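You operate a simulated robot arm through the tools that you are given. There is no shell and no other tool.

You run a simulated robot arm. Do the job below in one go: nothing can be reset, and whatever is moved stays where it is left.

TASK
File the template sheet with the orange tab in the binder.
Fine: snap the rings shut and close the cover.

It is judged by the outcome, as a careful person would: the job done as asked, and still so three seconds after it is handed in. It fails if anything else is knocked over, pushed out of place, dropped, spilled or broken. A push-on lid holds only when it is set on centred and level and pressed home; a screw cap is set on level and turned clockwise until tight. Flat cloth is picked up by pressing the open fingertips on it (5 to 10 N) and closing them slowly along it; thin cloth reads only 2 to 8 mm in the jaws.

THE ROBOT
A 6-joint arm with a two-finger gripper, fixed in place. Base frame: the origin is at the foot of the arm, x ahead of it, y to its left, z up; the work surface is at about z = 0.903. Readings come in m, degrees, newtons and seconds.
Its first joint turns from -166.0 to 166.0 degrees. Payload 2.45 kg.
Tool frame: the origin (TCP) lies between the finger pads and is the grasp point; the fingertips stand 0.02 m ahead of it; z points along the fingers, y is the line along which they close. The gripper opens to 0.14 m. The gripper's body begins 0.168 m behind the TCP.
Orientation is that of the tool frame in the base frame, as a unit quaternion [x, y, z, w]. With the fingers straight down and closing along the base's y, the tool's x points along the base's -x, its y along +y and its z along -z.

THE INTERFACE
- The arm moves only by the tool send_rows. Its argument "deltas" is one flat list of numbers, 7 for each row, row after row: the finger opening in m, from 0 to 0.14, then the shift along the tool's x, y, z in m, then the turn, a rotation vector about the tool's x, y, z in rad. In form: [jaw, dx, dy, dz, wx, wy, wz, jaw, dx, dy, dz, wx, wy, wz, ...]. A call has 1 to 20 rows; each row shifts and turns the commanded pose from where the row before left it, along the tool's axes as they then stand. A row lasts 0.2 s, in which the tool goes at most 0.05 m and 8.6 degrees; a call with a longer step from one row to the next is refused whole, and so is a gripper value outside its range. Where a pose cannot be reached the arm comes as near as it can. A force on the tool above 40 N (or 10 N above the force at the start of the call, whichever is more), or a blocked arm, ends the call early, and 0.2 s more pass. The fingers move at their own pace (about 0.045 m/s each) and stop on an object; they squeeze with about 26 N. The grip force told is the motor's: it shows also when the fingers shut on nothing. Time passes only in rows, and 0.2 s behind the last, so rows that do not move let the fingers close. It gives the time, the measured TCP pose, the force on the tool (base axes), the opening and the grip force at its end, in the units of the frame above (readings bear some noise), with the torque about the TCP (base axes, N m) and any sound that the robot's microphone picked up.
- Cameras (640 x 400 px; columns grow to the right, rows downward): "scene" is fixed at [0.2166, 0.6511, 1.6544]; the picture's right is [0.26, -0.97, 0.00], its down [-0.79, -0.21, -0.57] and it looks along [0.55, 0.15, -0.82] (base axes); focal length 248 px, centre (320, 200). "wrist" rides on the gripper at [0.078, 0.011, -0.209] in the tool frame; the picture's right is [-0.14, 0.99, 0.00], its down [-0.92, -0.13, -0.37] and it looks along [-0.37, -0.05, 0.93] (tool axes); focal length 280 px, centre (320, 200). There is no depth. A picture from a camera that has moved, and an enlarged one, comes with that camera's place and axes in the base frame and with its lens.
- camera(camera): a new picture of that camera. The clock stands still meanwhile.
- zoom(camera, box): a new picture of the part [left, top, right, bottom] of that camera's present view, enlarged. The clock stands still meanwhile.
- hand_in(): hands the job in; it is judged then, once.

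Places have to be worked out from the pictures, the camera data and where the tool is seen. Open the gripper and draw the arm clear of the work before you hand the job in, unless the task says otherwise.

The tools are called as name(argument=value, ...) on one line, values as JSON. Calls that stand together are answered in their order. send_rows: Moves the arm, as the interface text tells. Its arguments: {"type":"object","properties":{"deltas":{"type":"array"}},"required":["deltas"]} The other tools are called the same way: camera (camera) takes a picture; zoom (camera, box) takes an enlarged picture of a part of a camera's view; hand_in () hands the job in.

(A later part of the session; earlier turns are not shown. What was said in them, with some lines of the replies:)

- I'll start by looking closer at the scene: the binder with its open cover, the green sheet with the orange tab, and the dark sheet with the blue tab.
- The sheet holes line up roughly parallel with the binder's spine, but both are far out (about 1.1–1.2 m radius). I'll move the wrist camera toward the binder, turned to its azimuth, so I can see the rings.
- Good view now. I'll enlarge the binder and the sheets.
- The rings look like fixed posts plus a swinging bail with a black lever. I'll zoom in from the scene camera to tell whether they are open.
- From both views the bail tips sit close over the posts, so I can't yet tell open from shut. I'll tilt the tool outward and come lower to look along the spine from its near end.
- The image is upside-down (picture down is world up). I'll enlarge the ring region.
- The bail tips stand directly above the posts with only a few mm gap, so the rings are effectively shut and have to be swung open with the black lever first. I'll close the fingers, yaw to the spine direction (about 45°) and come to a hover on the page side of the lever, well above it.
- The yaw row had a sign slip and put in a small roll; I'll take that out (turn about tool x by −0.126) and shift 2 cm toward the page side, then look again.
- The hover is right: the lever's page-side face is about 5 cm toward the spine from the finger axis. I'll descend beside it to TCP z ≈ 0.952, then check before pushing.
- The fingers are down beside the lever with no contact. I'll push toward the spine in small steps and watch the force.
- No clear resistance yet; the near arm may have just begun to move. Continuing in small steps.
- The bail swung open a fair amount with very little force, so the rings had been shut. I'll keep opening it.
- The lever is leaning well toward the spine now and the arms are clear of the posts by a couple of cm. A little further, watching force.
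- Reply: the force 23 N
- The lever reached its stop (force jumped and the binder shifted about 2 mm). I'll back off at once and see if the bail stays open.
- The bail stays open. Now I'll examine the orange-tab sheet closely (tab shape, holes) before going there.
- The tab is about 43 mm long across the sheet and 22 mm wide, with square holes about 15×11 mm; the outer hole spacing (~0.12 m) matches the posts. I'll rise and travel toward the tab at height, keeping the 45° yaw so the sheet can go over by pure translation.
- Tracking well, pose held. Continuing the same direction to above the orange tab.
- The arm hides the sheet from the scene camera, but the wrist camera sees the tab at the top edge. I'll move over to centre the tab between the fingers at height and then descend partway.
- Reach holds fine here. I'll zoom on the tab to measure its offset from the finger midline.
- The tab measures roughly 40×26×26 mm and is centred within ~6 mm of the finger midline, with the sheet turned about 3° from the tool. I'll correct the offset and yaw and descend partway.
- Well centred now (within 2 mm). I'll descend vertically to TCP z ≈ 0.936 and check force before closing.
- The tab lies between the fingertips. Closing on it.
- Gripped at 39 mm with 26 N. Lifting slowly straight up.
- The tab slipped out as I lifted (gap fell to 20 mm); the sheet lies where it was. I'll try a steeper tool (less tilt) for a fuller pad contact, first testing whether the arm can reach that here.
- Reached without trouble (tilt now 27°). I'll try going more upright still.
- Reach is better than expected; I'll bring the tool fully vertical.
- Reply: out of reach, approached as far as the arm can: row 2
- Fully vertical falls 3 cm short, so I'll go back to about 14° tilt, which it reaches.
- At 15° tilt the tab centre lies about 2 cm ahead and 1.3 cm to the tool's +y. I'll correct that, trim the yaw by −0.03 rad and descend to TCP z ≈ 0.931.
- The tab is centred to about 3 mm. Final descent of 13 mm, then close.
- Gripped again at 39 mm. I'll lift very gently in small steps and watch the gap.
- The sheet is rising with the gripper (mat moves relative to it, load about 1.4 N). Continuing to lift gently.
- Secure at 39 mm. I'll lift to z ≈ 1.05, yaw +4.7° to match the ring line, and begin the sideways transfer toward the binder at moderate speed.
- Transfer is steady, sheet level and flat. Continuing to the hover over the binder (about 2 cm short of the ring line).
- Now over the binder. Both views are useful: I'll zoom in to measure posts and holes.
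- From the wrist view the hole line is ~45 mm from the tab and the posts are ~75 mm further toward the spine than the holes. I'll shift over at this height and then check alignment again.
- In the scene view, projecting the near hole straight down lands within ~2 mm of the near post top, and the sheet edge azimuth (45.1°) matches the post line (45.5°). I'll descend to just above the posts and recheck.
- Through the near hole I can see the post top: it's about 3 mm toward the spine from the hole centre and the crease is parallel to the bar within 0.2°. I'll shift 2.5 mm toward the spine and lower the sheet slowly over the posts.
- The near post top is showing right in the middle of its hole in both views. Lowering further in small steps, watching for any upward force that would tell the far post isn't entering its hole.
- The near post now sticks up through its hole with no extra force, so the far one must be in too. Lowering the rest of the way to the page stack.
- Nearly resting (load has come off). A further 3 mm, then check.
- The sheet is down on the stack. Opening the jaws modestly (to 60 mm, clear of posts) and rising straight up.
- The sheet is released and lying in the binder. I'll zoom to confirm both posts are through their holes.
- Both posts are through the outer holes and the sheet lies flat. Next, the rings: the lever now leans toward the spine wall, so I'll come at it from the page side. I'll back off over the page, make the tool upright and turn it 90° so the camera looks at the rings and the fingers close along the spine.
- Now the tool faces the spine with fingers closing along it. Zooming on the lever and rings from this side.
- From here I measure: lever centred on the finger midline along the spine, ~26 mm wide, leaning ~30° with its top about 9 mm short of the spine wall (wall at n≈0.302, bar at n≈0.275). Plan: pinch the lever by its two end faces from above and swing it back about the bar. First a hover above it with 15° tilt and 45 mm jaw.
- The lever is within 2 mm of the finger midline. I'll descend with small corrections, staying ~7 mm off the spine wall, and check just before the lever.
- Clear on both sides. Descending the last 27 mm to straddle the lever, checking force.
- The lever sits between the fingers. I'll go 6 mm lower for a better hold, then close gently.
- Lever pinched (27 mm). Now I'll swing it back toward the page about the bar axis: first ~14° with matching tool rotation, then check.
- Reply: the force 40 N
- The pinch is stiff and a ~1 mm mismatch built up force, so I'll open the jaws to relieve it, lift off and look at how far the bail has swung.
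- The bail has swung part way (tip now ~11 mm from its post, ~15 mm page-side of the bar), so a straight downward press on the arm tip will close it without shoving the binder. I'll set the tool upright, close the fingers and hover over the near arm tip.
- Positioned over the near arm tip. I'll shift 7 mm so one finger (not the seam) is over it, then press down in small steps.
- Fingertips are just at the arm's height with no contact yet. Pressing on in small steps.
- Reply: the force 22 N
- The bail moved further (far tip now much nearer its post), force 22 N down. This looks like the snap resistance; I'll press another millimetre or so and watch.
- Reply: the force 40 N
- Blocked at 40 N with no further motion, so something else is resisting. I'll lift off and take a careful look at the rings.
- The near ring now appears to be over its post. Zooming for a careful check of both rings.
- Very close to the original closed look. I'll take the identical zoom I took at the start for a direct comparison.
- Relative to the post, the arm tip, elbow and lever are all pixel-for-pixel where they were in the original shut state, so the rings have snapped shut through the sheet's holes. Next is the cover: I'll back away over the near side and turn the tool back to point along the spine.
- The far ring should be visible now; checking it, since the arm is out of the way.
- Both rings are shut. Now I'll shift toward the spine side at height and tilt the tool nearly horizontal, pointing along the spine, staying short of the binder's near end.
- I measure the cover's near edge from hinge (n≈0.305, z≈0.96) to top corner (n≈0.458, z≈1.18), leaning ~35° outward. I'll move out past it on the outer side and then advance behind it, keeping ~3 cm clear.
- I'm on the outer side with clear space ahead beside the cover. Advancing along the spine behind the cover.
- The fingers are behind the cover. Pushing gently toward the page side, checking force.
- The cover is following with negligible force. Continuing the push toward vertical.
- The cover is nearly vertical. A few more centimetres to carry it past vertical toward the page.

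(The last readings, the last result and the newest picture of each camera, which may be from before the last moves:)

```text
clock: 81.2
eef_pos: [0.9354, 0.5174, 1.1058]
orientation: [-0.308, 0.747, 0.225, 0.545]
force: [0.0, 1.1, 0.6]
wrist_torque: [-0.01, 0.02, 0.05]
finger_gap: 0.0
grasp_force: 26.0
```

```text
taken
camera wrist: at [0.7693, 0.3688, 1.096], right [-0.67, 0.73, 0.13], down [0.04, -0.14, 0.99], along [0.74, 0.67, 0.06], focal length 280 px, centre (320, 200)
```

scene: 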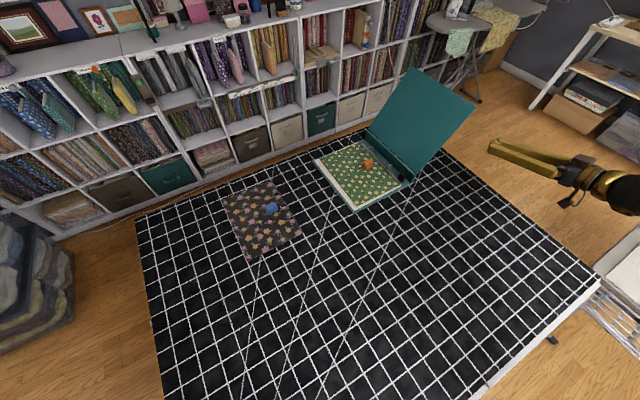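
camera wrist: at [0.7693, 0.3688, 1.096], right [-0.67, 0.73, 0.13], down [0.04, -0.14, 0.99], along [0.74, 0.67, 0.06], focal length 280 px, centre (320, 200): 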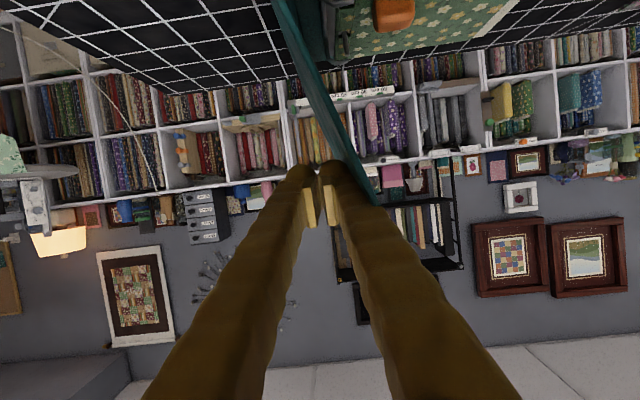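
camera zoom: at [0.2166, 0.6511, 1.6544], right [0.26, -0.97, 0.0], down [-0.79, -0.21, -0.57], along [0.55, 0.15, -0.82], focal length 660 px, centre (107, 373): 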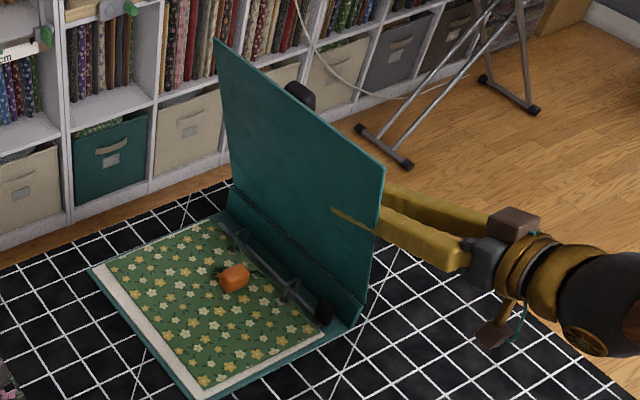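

The hinge has friction, so the cover stays where it is put; it's now ~20° past vertical toward the page. I'll keep pushing.

send_rows(deltas=[0.0, 0, 0.012, 0, 0, 0, 0, 0.0, 0, 0.012, 0, 0, 0, 0, 0.0, 0, 0.012, 0, 0, 0, 0, 0.0, 0, 0.012, 0, 0, 0, 0, 0.0, 0, 0.012, 0, 0, 0, 0, 0.0, 0, 0.012, 0, 0, 0, 0])

zoom(camera="scene", box=[300, 60, 500, 210])

camera(camera="wrist")

```text
clock: 82.6
eef_pos: [0.8839, 0.5703, 1.1051]
orientation: [-0.309, 0.747, 0.224, 0.544]
force: [0.5, 0.7, 0.8]
wrist_torque: [0.04, -0.02, -0.01]
finger_gap: 0.0
grasp_force: 26.1
```

```text
2.67 times, centred on (400, 135) of scene
camera zoom: at [0.2166, 0.6511, 1.6544], right [0.26, -0.97, 0.0], down [-0.79, -0.21, -0.57], along [0.55, 0.15, -0.82], focal length 660 px, centre (107, 373)
```

zoom: 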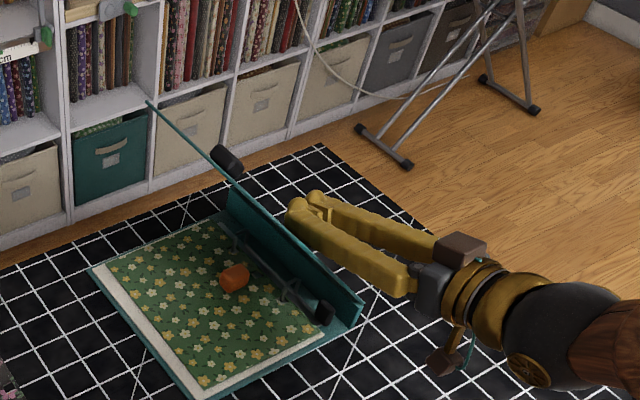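

```text
taken
camera wrist: at [0.7182, 0.421, 1.0958], right [-0.67, 0.73, 0.13], down [0.04, -0.14, 0.99], along [0.74, 0.67, 0.06], focal length 280 px, centre (320, 200)
```

wrist: 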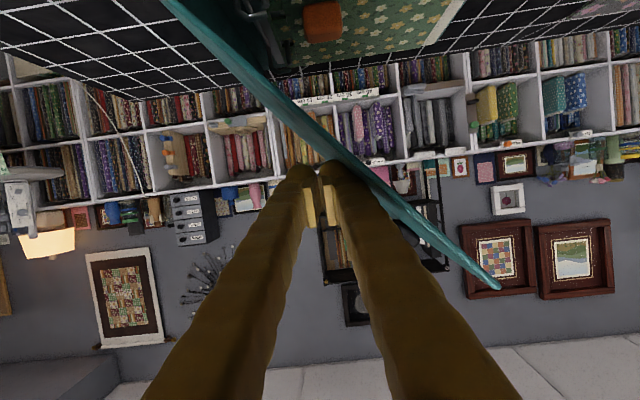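

Cover is ~40° past vertical now. I'll follow its arc, pushing down and inward.

send_rows(deltas=[0.0, 0.0081, 0.0145, 0.0026, 0, 0, 0, 0.0, 0.0081, 0.0145, 0.0026, 0, 0, 0, 0.0, 0.0103, 0.0105, 0.0032, 0, 0, 0, 0.0, 0.0103, 0.0105, 0.0032, 0, 0, 0, 0.0, 0.0118, 0.0085, 0.0037, 0, 0, 0, 0.0, 0.0118, 0.0085, 0.0037, 0, 0, 0])

zoom(camera="scene", box=[300, 60, 500, 210])

camera(camera="wrist")

```text
clock: 84.0
eef_pos: [0.8377, 0.6183, 1.0408]
orientation: [-0.308, 0.747, 0.224, 0.544]
force: [-0.1, -0.4, -0.7]
wrist_torque: [-0.02, 0.0, 0.02]
finger_gap: 0.0
grasp_force: 25.4
```

```text
2.67 times, centred on (400, 135) of scene
camera zoom: at [0.2166, 0.6511, 1.6544], right [0.26, -0.97, 0.0], down [-0.79, -0.21, -0.57], along [0.55, 0.15, -0.82], focal length 660 px, centre (107, 373)
```

zoom: 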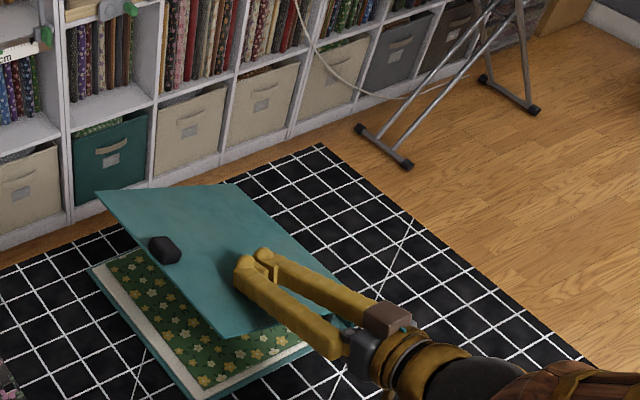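

```text
taken
camera wrist: at [0.6713, 0.4666, 1.0328], right [-0.67, 0.73, 0.13], down [0.04, -0.14, 0.99], along [0.74, 0.67, 0.06], focal length 280 px, centre (320, 200)
```

wrist: 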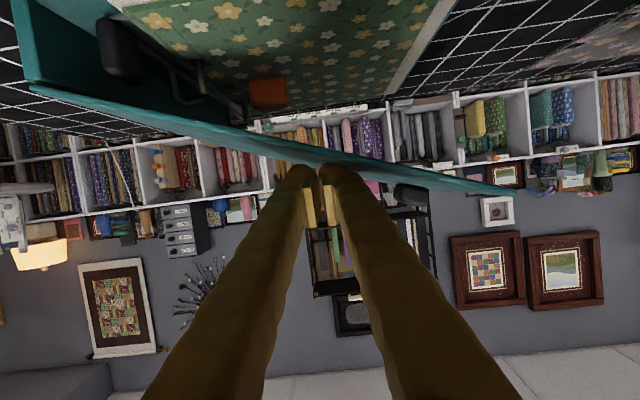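

About 70° now. Continuing down in smaller steps.

send_rows(deltas=[0.0, 0.013, 0.0062, 0.0041, 0, 0, 0, 0.0, 0.013, 0.0062, 0.0041, 0, 0, 0, 0.0, 0.01, 0.003, 0.0032, 0, 0, 0, 0.0, 0.008, 0.002, 0.0025, 0, 0, 0])

zoom(camera="scene", box=[300, 90, 460, 220])

camera(camera="wrist")

```text
clock: 85.0
eef_pos: [0.8252, 0.6274, 0.9948]
orientation: [-0.311, 0.746, 0.228, 0.543]
force: [-0.6, -0.1, 0.2]
wrist_torque: [0.03, -0.01, -0.03]
finger_gap: 0.0
grasp_force: 25.6
```

```text
3.08 times, centred on (380, 155) of scene
camera zoom: at [0.2166, 0.6511, 1.6544], right [0.26, -0.97, 0.0], down [-0.79, -0.21, -0.57], along [0.55, 0.15, -0.82], focal length 762 px, centre (135, 338)
```

zoom: 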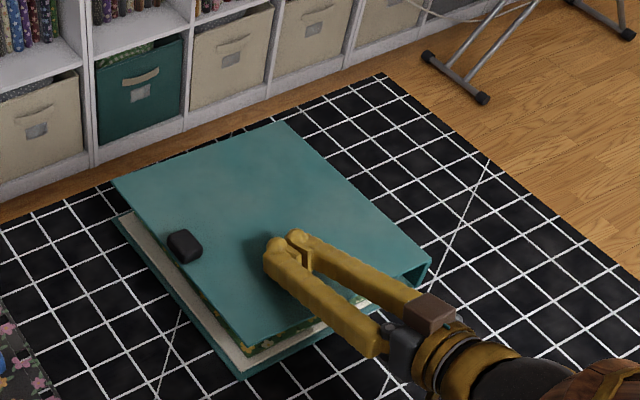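

```text
taken
camera wrist: at [0.6612, 0.4765, 0.9859], right [-0.68, 0.72, 0.13], down [0.05, -0.14, 0.99], along [0.74, 0.67, 0.06], focal length 280 px, centre (320, 200)
```

wrist: 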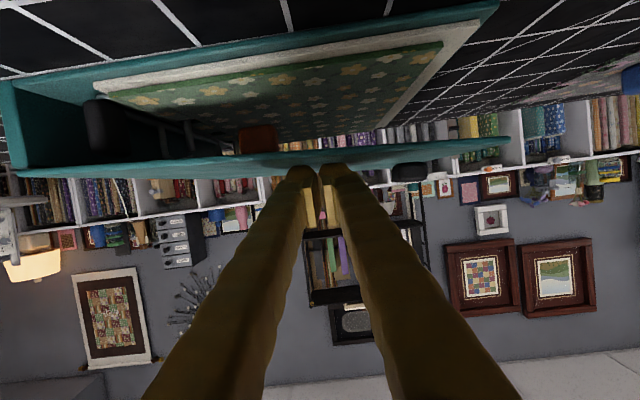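

Almost closed. Pressing down in small steps and watching force.

send_rows(deltas=[0.0, 0.0048, 0, 0.0015, 0, 0, 0, 0.0, 0.0038, 0, 0.0012, 0, 0, 0, 0.0, 0, 0, 0, 0, 0, 0])

zoom(camera="wrist", box=[0, 0, 540, 220])

zoom(camera="scene", box=[300, 90, 460, 220])

```text
clock: 85.8
eef_pos: [0.8279, 0.6262, 0.9869]
orientation: [-0.312, 0.746, 0.229, 0.542]
force: [-1.1, -0.7, 0.0]
wrist_torque: [-0.04, 0.02, -0.03]
finger_gap: 0.0003
grasp_force: 25.8
out of reach, approached as far as the arm can: row 1
```

```text
1.19 times, centred on (270, 110) of wrist
camera zoom: at [0.6631, 0.4743, 0.9782], right [-0.68, 0.73, 0.13], down [0.04, -0.14, 0.99], along [0.74, 0.67, 0.06], focal length 332 px, centre (379, 307)
```

zoom: 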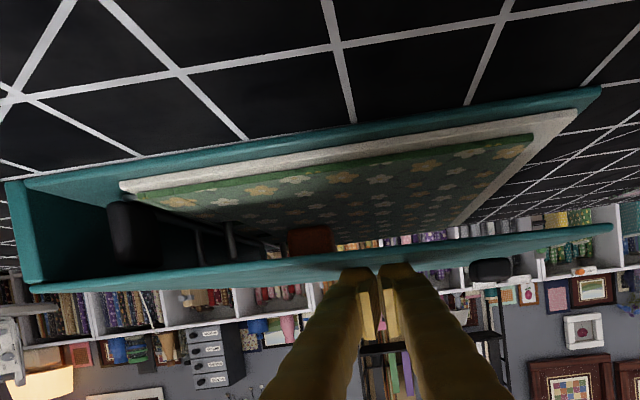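

```text
3.08 times, centred on (380, 155) of scene
camera zoom: at [0.2166, 0.6511, 1.6544], right [0.26, -0.97, 0.0], down [-0.79, -0.21, -0.57], along [0.55, 0.15, -0.82], focal length 762 px, centre (135, 338)
```

zoom: 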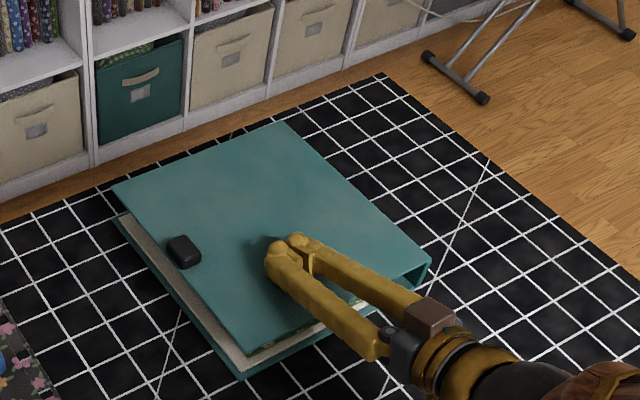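

The arm can't go lower in this flat posture, and the cover looks within ~1–2° of flat. I'll rise, turn the tool upright and press the cover home from above near its free edge.

send_rows(deltas=[0.0, -0.02, 0, -0.0063, 0, 0, 0, 0.0, -0.0429, 0, -0.0136, 0, 0, 0, 0.0, -0.0429, 0, -0.0136, 0, 0, 0, 0.0, 0, 0, 0, 0, 0.14, 0, 0.0, 0, 0, 0, 0, 0.14, 0, 0.0, 0, 0, 0, 0, 0.14, 0, 0.0, 0, 0, 0, 0, 0.14, 0, 0.0, 0, 0, 0, 0, 0.14, 0, 0.0, 0, 0, 0, 0, 0.14, 0, 0.0, 0, 0, 0, 0, 0.14, 0, 0.0, 0, 0, 0, 0, 0.14, 0, 0.0, 0, 0, 0, 0, 0.14, 0, 0.0, 0, 0, 0, 0, 0, 0])

camera(camera="wrist")

zoom(camera="scene", box=[300, 90, 460, 220])

```text
clock: 88.6
eef_pos: [0.813, 0.6468, 1.0996]
orientation: [-0.401, 0.91, 0.056, 0.083]
force: [0.3, 0.1, -0.1]
wrist_torque: [0.03, 0.04, -0.01]
finger_gap: 0.0
grasp_force: 26.6
out of reach, approached as far as the arm can: row 6, 7, 8
```

```text
taken
camera wrist: at [0.7303, 0.562, 1.2905], right [-0.64, 0.76, 0.06], down [0.67, 0.52, 0.54], along [0.38, 0.39, -0.84], focal length 280 px, centre (320, 200)
```

wrist: 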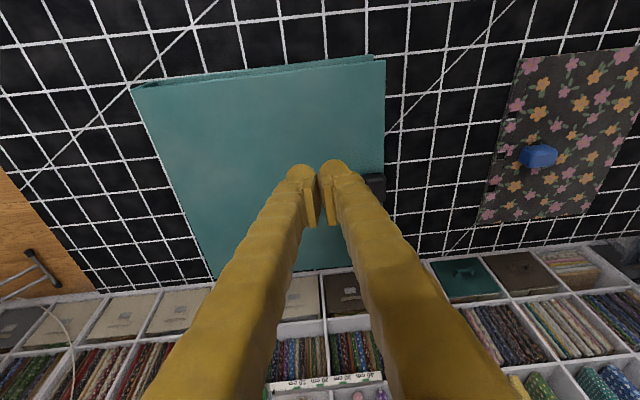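

```text
3.08 times, centred on (380, 155) of scene
camera zoom: at [0.2166, 0.6511, 1.6544], right [0.26, -0.97, 0.0], down [-0.79, -0.21, -0.57], along [0.55, 0.15, -0.82], focal length 762 px, centre (135, 338)
```

zoom: 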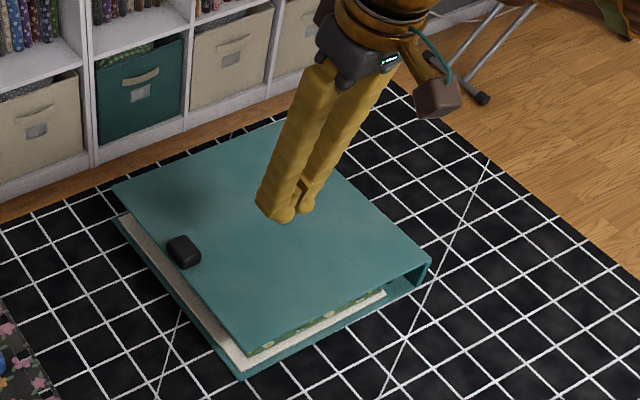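

The cover looks closed flat over the rings; I'll straighten the tool, move above its free-edge side and press lightly to make sure it's home.

send_rows(deltas=[0.0, 0, 0, 0, 0, 0.1, 0, 0.0, 0, 0, 0, 0, 0.095, 0, 0.0, 0, 0, 0, 0, 0, 0])

```text
clock: 89.4
eef_pos: [0.8125, 0.647, 1.0996]
orientation: [-0.405, 0.914, 0.017, -0.006]
force: [0.4, 1.0, 0.7]
wrist_torque: [-0.01, -0.01, 0.01]
finger_gap: 0.0001
grasp_force: 26.2
```

send_rows(deltas=[0.0, -0.0379, 0.0067, 0, 0, 0, 0, 0.0, -0.0379, 0.0067, 0, 0, 0, 0, 0.0, 0, 0, 0.035, 0, 0, 0, 0.0, 0, 0, 0.035, 0, 0, 0, 0.0, 0, 0, 0.03, 0, 0, 0, 0.0, 0, 0, 0, 0, 0, 0])

zoom(camera="scene", box=[300, 110, 420, 220])

camera(camera="wrist")

```text
clock: 90.8
eef_pos: [0.8505, 0.7143, 0.9997]
orientation: [-0.405, 0.914, 0.017, -0.005]
force: [-0.3, 0.5, -0.2]
wrist_torque: [0.01, 0.02, -0.02]
finger_gap: 0.0
grasp_force: 25.9
```

```text
3.64 times, centred on (360, 165) of scene
camera zoom: at [0.2166, 0.6511, 1.6544], right [0.26, -0.97, 0.0], down [-0.79, -0.21, -0.57], along [0.55, 0.15, -0.82], focal length 901 px, centre (174, 327)
```

zoom: 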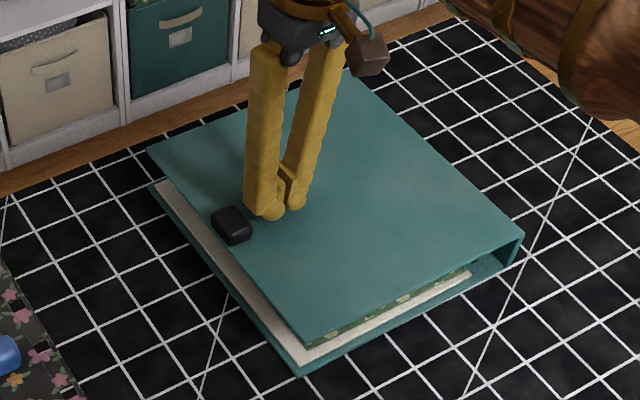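

```text
taken
camera wrist: at [0.7944, 0.6577, 1.2105], right [-0.64, 0.77, 0.04], down [0.72, 0.59, 0.37], along [0.26, 0.26, -0.93], focal length 280 px, centre (320, 200)
```

wrist: 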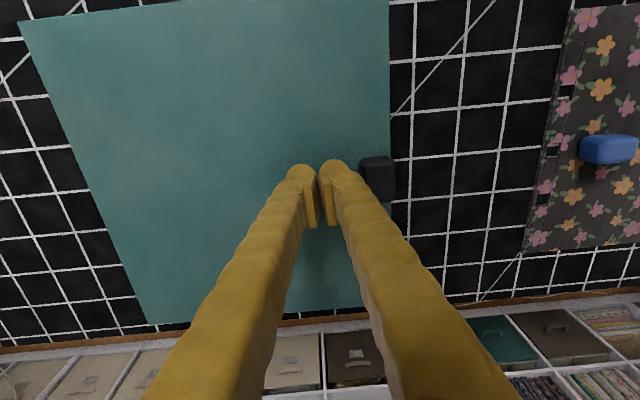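

Fingertips are just above the cover. Lowering in small steps until contact.

send_rows(deltas=[0.0, 0, 0, 0.003, 0, 0, 0, 0.0, 0, 0, 0.003, 0, 0, 0, 0.0, 0, 0, 0.003, 0, 0, 0])

send_rows(deltas=[0.0, 0, 0, 0.002, 0, 0, 0, 0.0, 0, 0, 0.002, 0, 0, 0])

send_rows(deltas=[0.0, 0, 0, 0.002, 0, 0, 0, 0.0, 0, 0, 0.0, 0, 0, 0])

```text
clock: 91.6
eef_pos: [0.8507, 0.7161, 0.9917]
orientation: [-0.405, 0.914, 0.018, -0.005]
force: [-0.3, 0.1, -0.1]
wrist_torque: [0.02, -0.01, -0.02]
finger_gap: 0.0001
grasp_force: 26.0
```

```text
clock: 92.2
eef_pos: [0.8497, 0.7156, 0.9862]
orientation: [-0.405, 0.914, 0.018, -0.004]
force: [0.0, -0.2, 0.2]
wrist_torque: [-0.02, -0.01, 0.0]
finger_gap: 0.0
grasp_force: 26.5
```

```text
clock: 92.8
eef_pos: [0.8483, 0.7155, 0.9854]
orientation: [-0.406, 0.914, 0.018, -0.006]
force: [-0.2, 0.2, -0.6]
wrist_torque: [0.01, -0.01, 0.01]
finger_gap: 0.0
grasp_force: 25.8
```

send_rows(deltas=[0.0, 0, 0, 0.002, 0, 0, 0, 0.0, 0, 0, 0.0, 0, 0, 0])

send_rows(deltas=[0.0, 0, 0, 0.002, 0, 0, 0, 0.0, 0, 0, 0.0, 0, 0, 0])

send_rows(deltas=[0.0, 0, 0, 0.002, 0, 0, 0, 0.0, 0, 0, 0.0, 0, 0, 0])

zoom(camera="scene", box=[300, 110, 420, 220])

```text
clock: 93.4
eef_pos: [0.8491, 0.715, 0.9841]
orientation: [-0.406, 0.914, 0.018, -0.005]
force: [0.0, 0.2, -0.7]
wrist_torque: [-0.02, -0.01, 0.01]
finger_gap: 0.0
grasp_force: 26.7
```

```text
clock: 94.0
eef_pos: [0.85, 0.7143, 0.9824]
orientation: [-0.405, 0.914, 0.018, -0.005]
force: [-0.3, -0.3, 0.1]
wrist_torque: [0.01, -0.03, -0.01]
finger_gap: 0.0
grasp_force: 26.7
```

```text
clock: 94.6
eef_pos: [0.85, 0.7163, 0.9803]
orientation: [-0.405, 0.914, 0.017, -0.005]
force: [0.1, -0.5, 0.1]
wrist_torque: [0.0, -0.01, -0.01]
finger_gap: 0.0
grasp_force: 25.8
```

```text
3.64 times, centred on (360, 165) of scene
camera zoom: at [0.2166, 0.6511, 1.6544], right [0.26, -0.97, 0.0], down [-0.79, -0.21, -0.57], along [0.55, 0.15, -0.82], focal length 901 px, centre (174, 327)
```

zoom: 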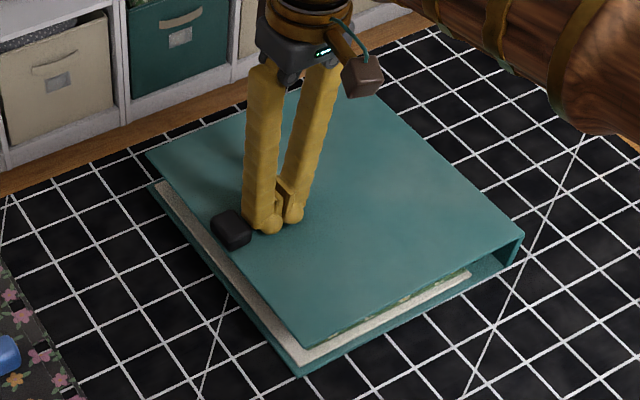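

The cover may be yielding very lightly. Continuing until a firm stop is felt.

send_rows(deltas=[0.0, 0, 0, 0.002, 0, 0, 0, 0.0, 0, 0, 0.002, 0, 0, 0, 0.0, 0, 0, 0.0, 0, 0, 0])

send_rows(deltas=[0.0, 0, 0, 0.002, 0, 0, 0, 0.0, 0, 0, 0.0, 0, 0, 0])

zoom(camera="scene", box=[300, 110, 420, 220])

```text
clock: 95.4
eef_pos: [0.8506, 0.7149, 0.9764]
orientation: [-0.406, 0.914, 0.017, -0.003]
force: [4.9, -1.2, 21.3]
wrist_torque: [-0.24, -0.17, -0.01]
finger_gap: 0.0002
grasp_force: 25.6
```

```text
clock: 95.9
eef_pos: [0.8517, 0.7154, 0.9776]
orientation: [-0.405, 0.914, 0.017, -0.004]
force: [-1.0, -1.1, 10.9]
wrist_torque: [-0.13, 0.0, 0.05]
finger_gap: 0.0
grasp_force: 25.7
stopped in row 2: the force on the tool passed its limit at 42 N (the readings are from after the stop); the commanded pose is now the measured one
```

```text
3.64 times, centred on (360, 165) of scene
camera zoom: at [0.2166, 0.6511, 1.6544], right [0.26, -0.97, 0.0], down [-0.79, -0.21, -0.57], along [0.55, 0.15, -0.82], focal length 901 px, centre (174, 327)
```

zoom: 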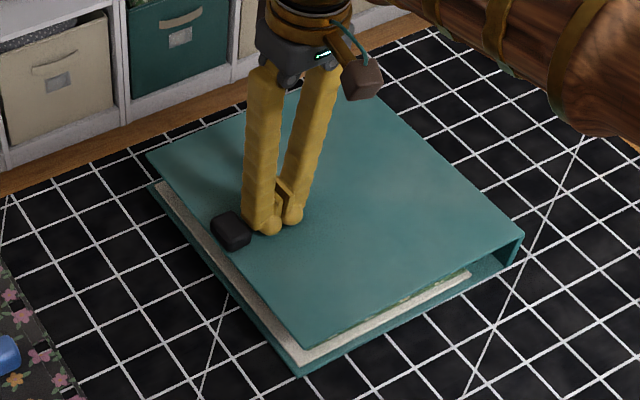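

Firm stop: the cover is fully down. Lifting off, opening the gripper and drawing the arm clear.

send_rows(deltas=[0.0, 0, 0, -0.01, 0, 0, 0, 0.0, 0, 0, -0.03, 0, 0, 0, 0.0, 0, 0, -0.045, 0, 0, 0, 0.04, 0, 0, -0.045, 0, 0, 0, 0.06, 0.04, 0, -0.02, 0, 0, 0, 0.06, 0.045, 0, 0, 0, 0, 0, 0.06, 0.045, 0, 0, 0, 0, 0, 0.06, 0.045, 0, 0, 0, 0, 0, 0.06, 0.045, 0, 0, 0, 0, 0, 0.06, 0, 0, 0, 0, 0, 0])

camera(camera="scene")

zoom(camera="scene", box=[300, 110, 420, 220])

camera(camera="wrist")

```text
clock: 98.1
eef_pos: [0.7059, 0.5473, 1.1228]
orientation: [-0.404, 0.915, 0.018, -0.004]
force: [-0.3, -0.3, 0.7]
wrist_torque: [0.0, 0.01, 0.0]
finger_gap: 0.0601
grasp_force: 0.2
```

```text
taken
```

scene: 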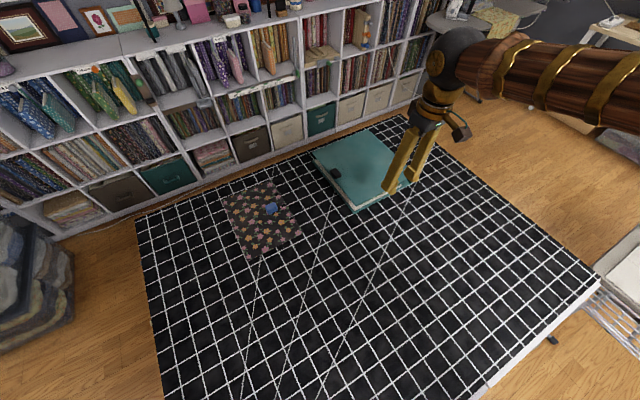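

```text
3.64 times, centred on (360, 165) of scene
camera zoom: at [0.2166, 0.6511, 1.6544], right [0.26, -0.97, 0.0], down [-0.79, -0.21, -0.57], along [0.55, 0.15, -0.82], focal length 901 px, centre (174, 327)
```

zoom: 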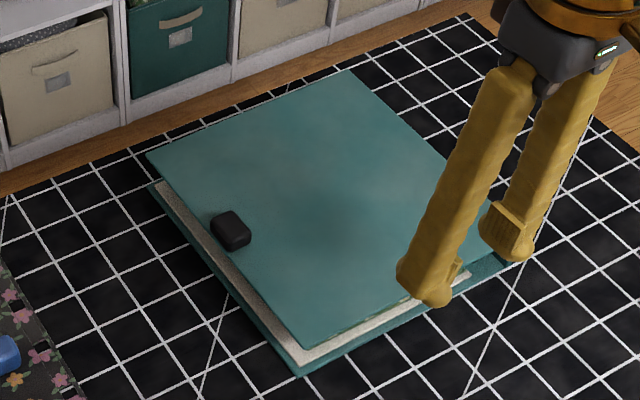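

```text
taken
camera wrist: at [0.6501, 0.4905, 1.3334], right [-0.64, 0.77, 0.04], down [0.72, 0.58, 0.37], along [0.26, 0.26, -0.93], focal length 280 px, centre (320, 200)
```

wrist: 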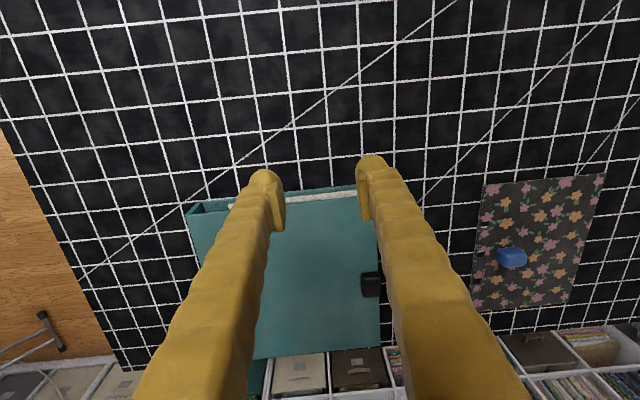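

The cover stays flat and closed; the blue-tab sheet is undisturbed. I'll draw the arm well back and up, then take a last look.

send_rows(deltas=[0.06, 0.0292, 0, -0.0306, 0, 0, 0, 0.06, 0.0292, 0, -0.0306, 0, 0, 0, 0.06, 0.0292, 0, -0.0306, 0, 0, 0, 0.1, 0.0292, 0, -0.0306, 0, 0, 0, 0.1, 0.0292, 0, -0.0306, 0, 0, 0, 0.1, 0.0292, 0, -0.0306, 0, 0, 0, 0.1, 0.0292, 0, -0.0306, 0, 0, 0, 0.1, 0, 0, 0, 0, 0, 0])

camera(camera="scene")

zoom(camera="scene", box=[300, 110, 430, 220])

zoom(camera="scene", box=[370, 160, 420, 200])

```text
clock: 99.9
eef_pos: [0.5712, 0.3909, 1.3373]
orientation: [-0.406, 0.914, 0.017, -0.005]
force: [0.0, 1.0, -0.2]
wrist_torque: [0.02, 0.0, -0.02]
finger_gap: 0.0999
grasp_force: 0.0
```

```text
taken
```

scene: 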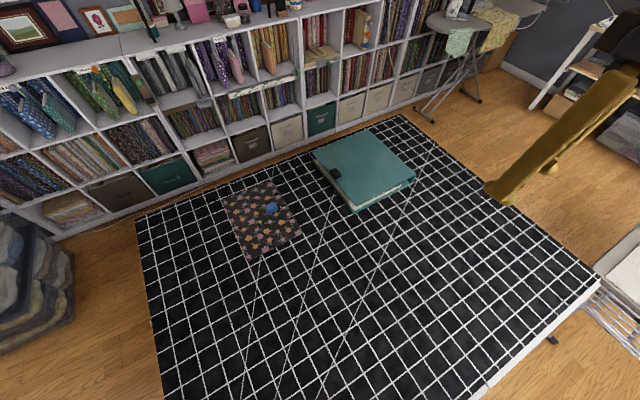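

```text
3.64 times, centred on (365, 165) of scene
camera zoom: at [0.2166, 0.6511, 1.6544], right [0.26, -0.97, 0.0], down [-0.79, -0.21, -0.57], along [0.55, 0.15, -0.82], focal length 901 px, centre (156, 327)
```

zoom: 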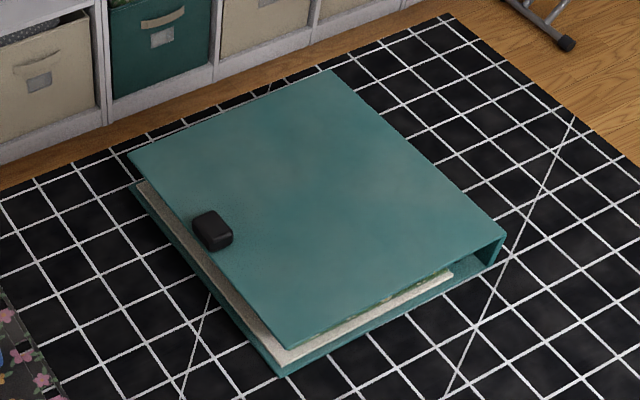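

```text
10.00 times, centred on (395, 180) of scene
camera zoom: at [0.2166, 0.6511, 1.6544], right [0.26, -0.97, 0.0], down [-0.79, -0.21, -0.57], along [0.55, 0.15, -0.82], focal length 2477 px, centre (-430, 400)
```

zoom: 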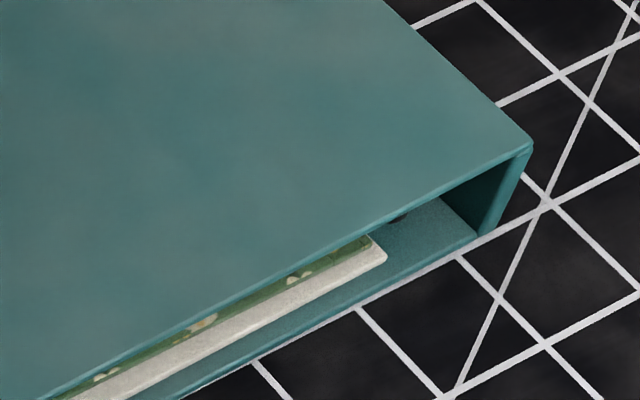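

The orange-tab sheet is in the binder, with both ring posts through its outer holes and the rings shut. The cover is down and stays flat. The blue-tab sheet hasn't moved, and the gripper is open and clear, so I'm handing in.

hand_in()

```text
The job is handed in.
```

I filed the orange-tab sheet in the binder, shut the rings through its holes, and closed the cover. I've handed the job in.

- **Sheet:** it lies flat on the page stack with both ring posts through its two outer holes. The tab slipped out of the grip on my first try, but the sheet stayed where it was and the second grip held.
- **Rings:** they were shut at the start, so I opened them with the black lever first. After closing, both looked the same as they had at the start. I heard no snap sound, and I didn't look inside again after closing the cover.
- **Cover:** I pressed it down until it hit a firm stop, and it stayed flat when I let go.
- **Surroundings:** the blue-tab sheet wasn't touched. Working the lever shifted the binder about 4 mm on the mat.

The gripper is open and the arm is back near its starting position.
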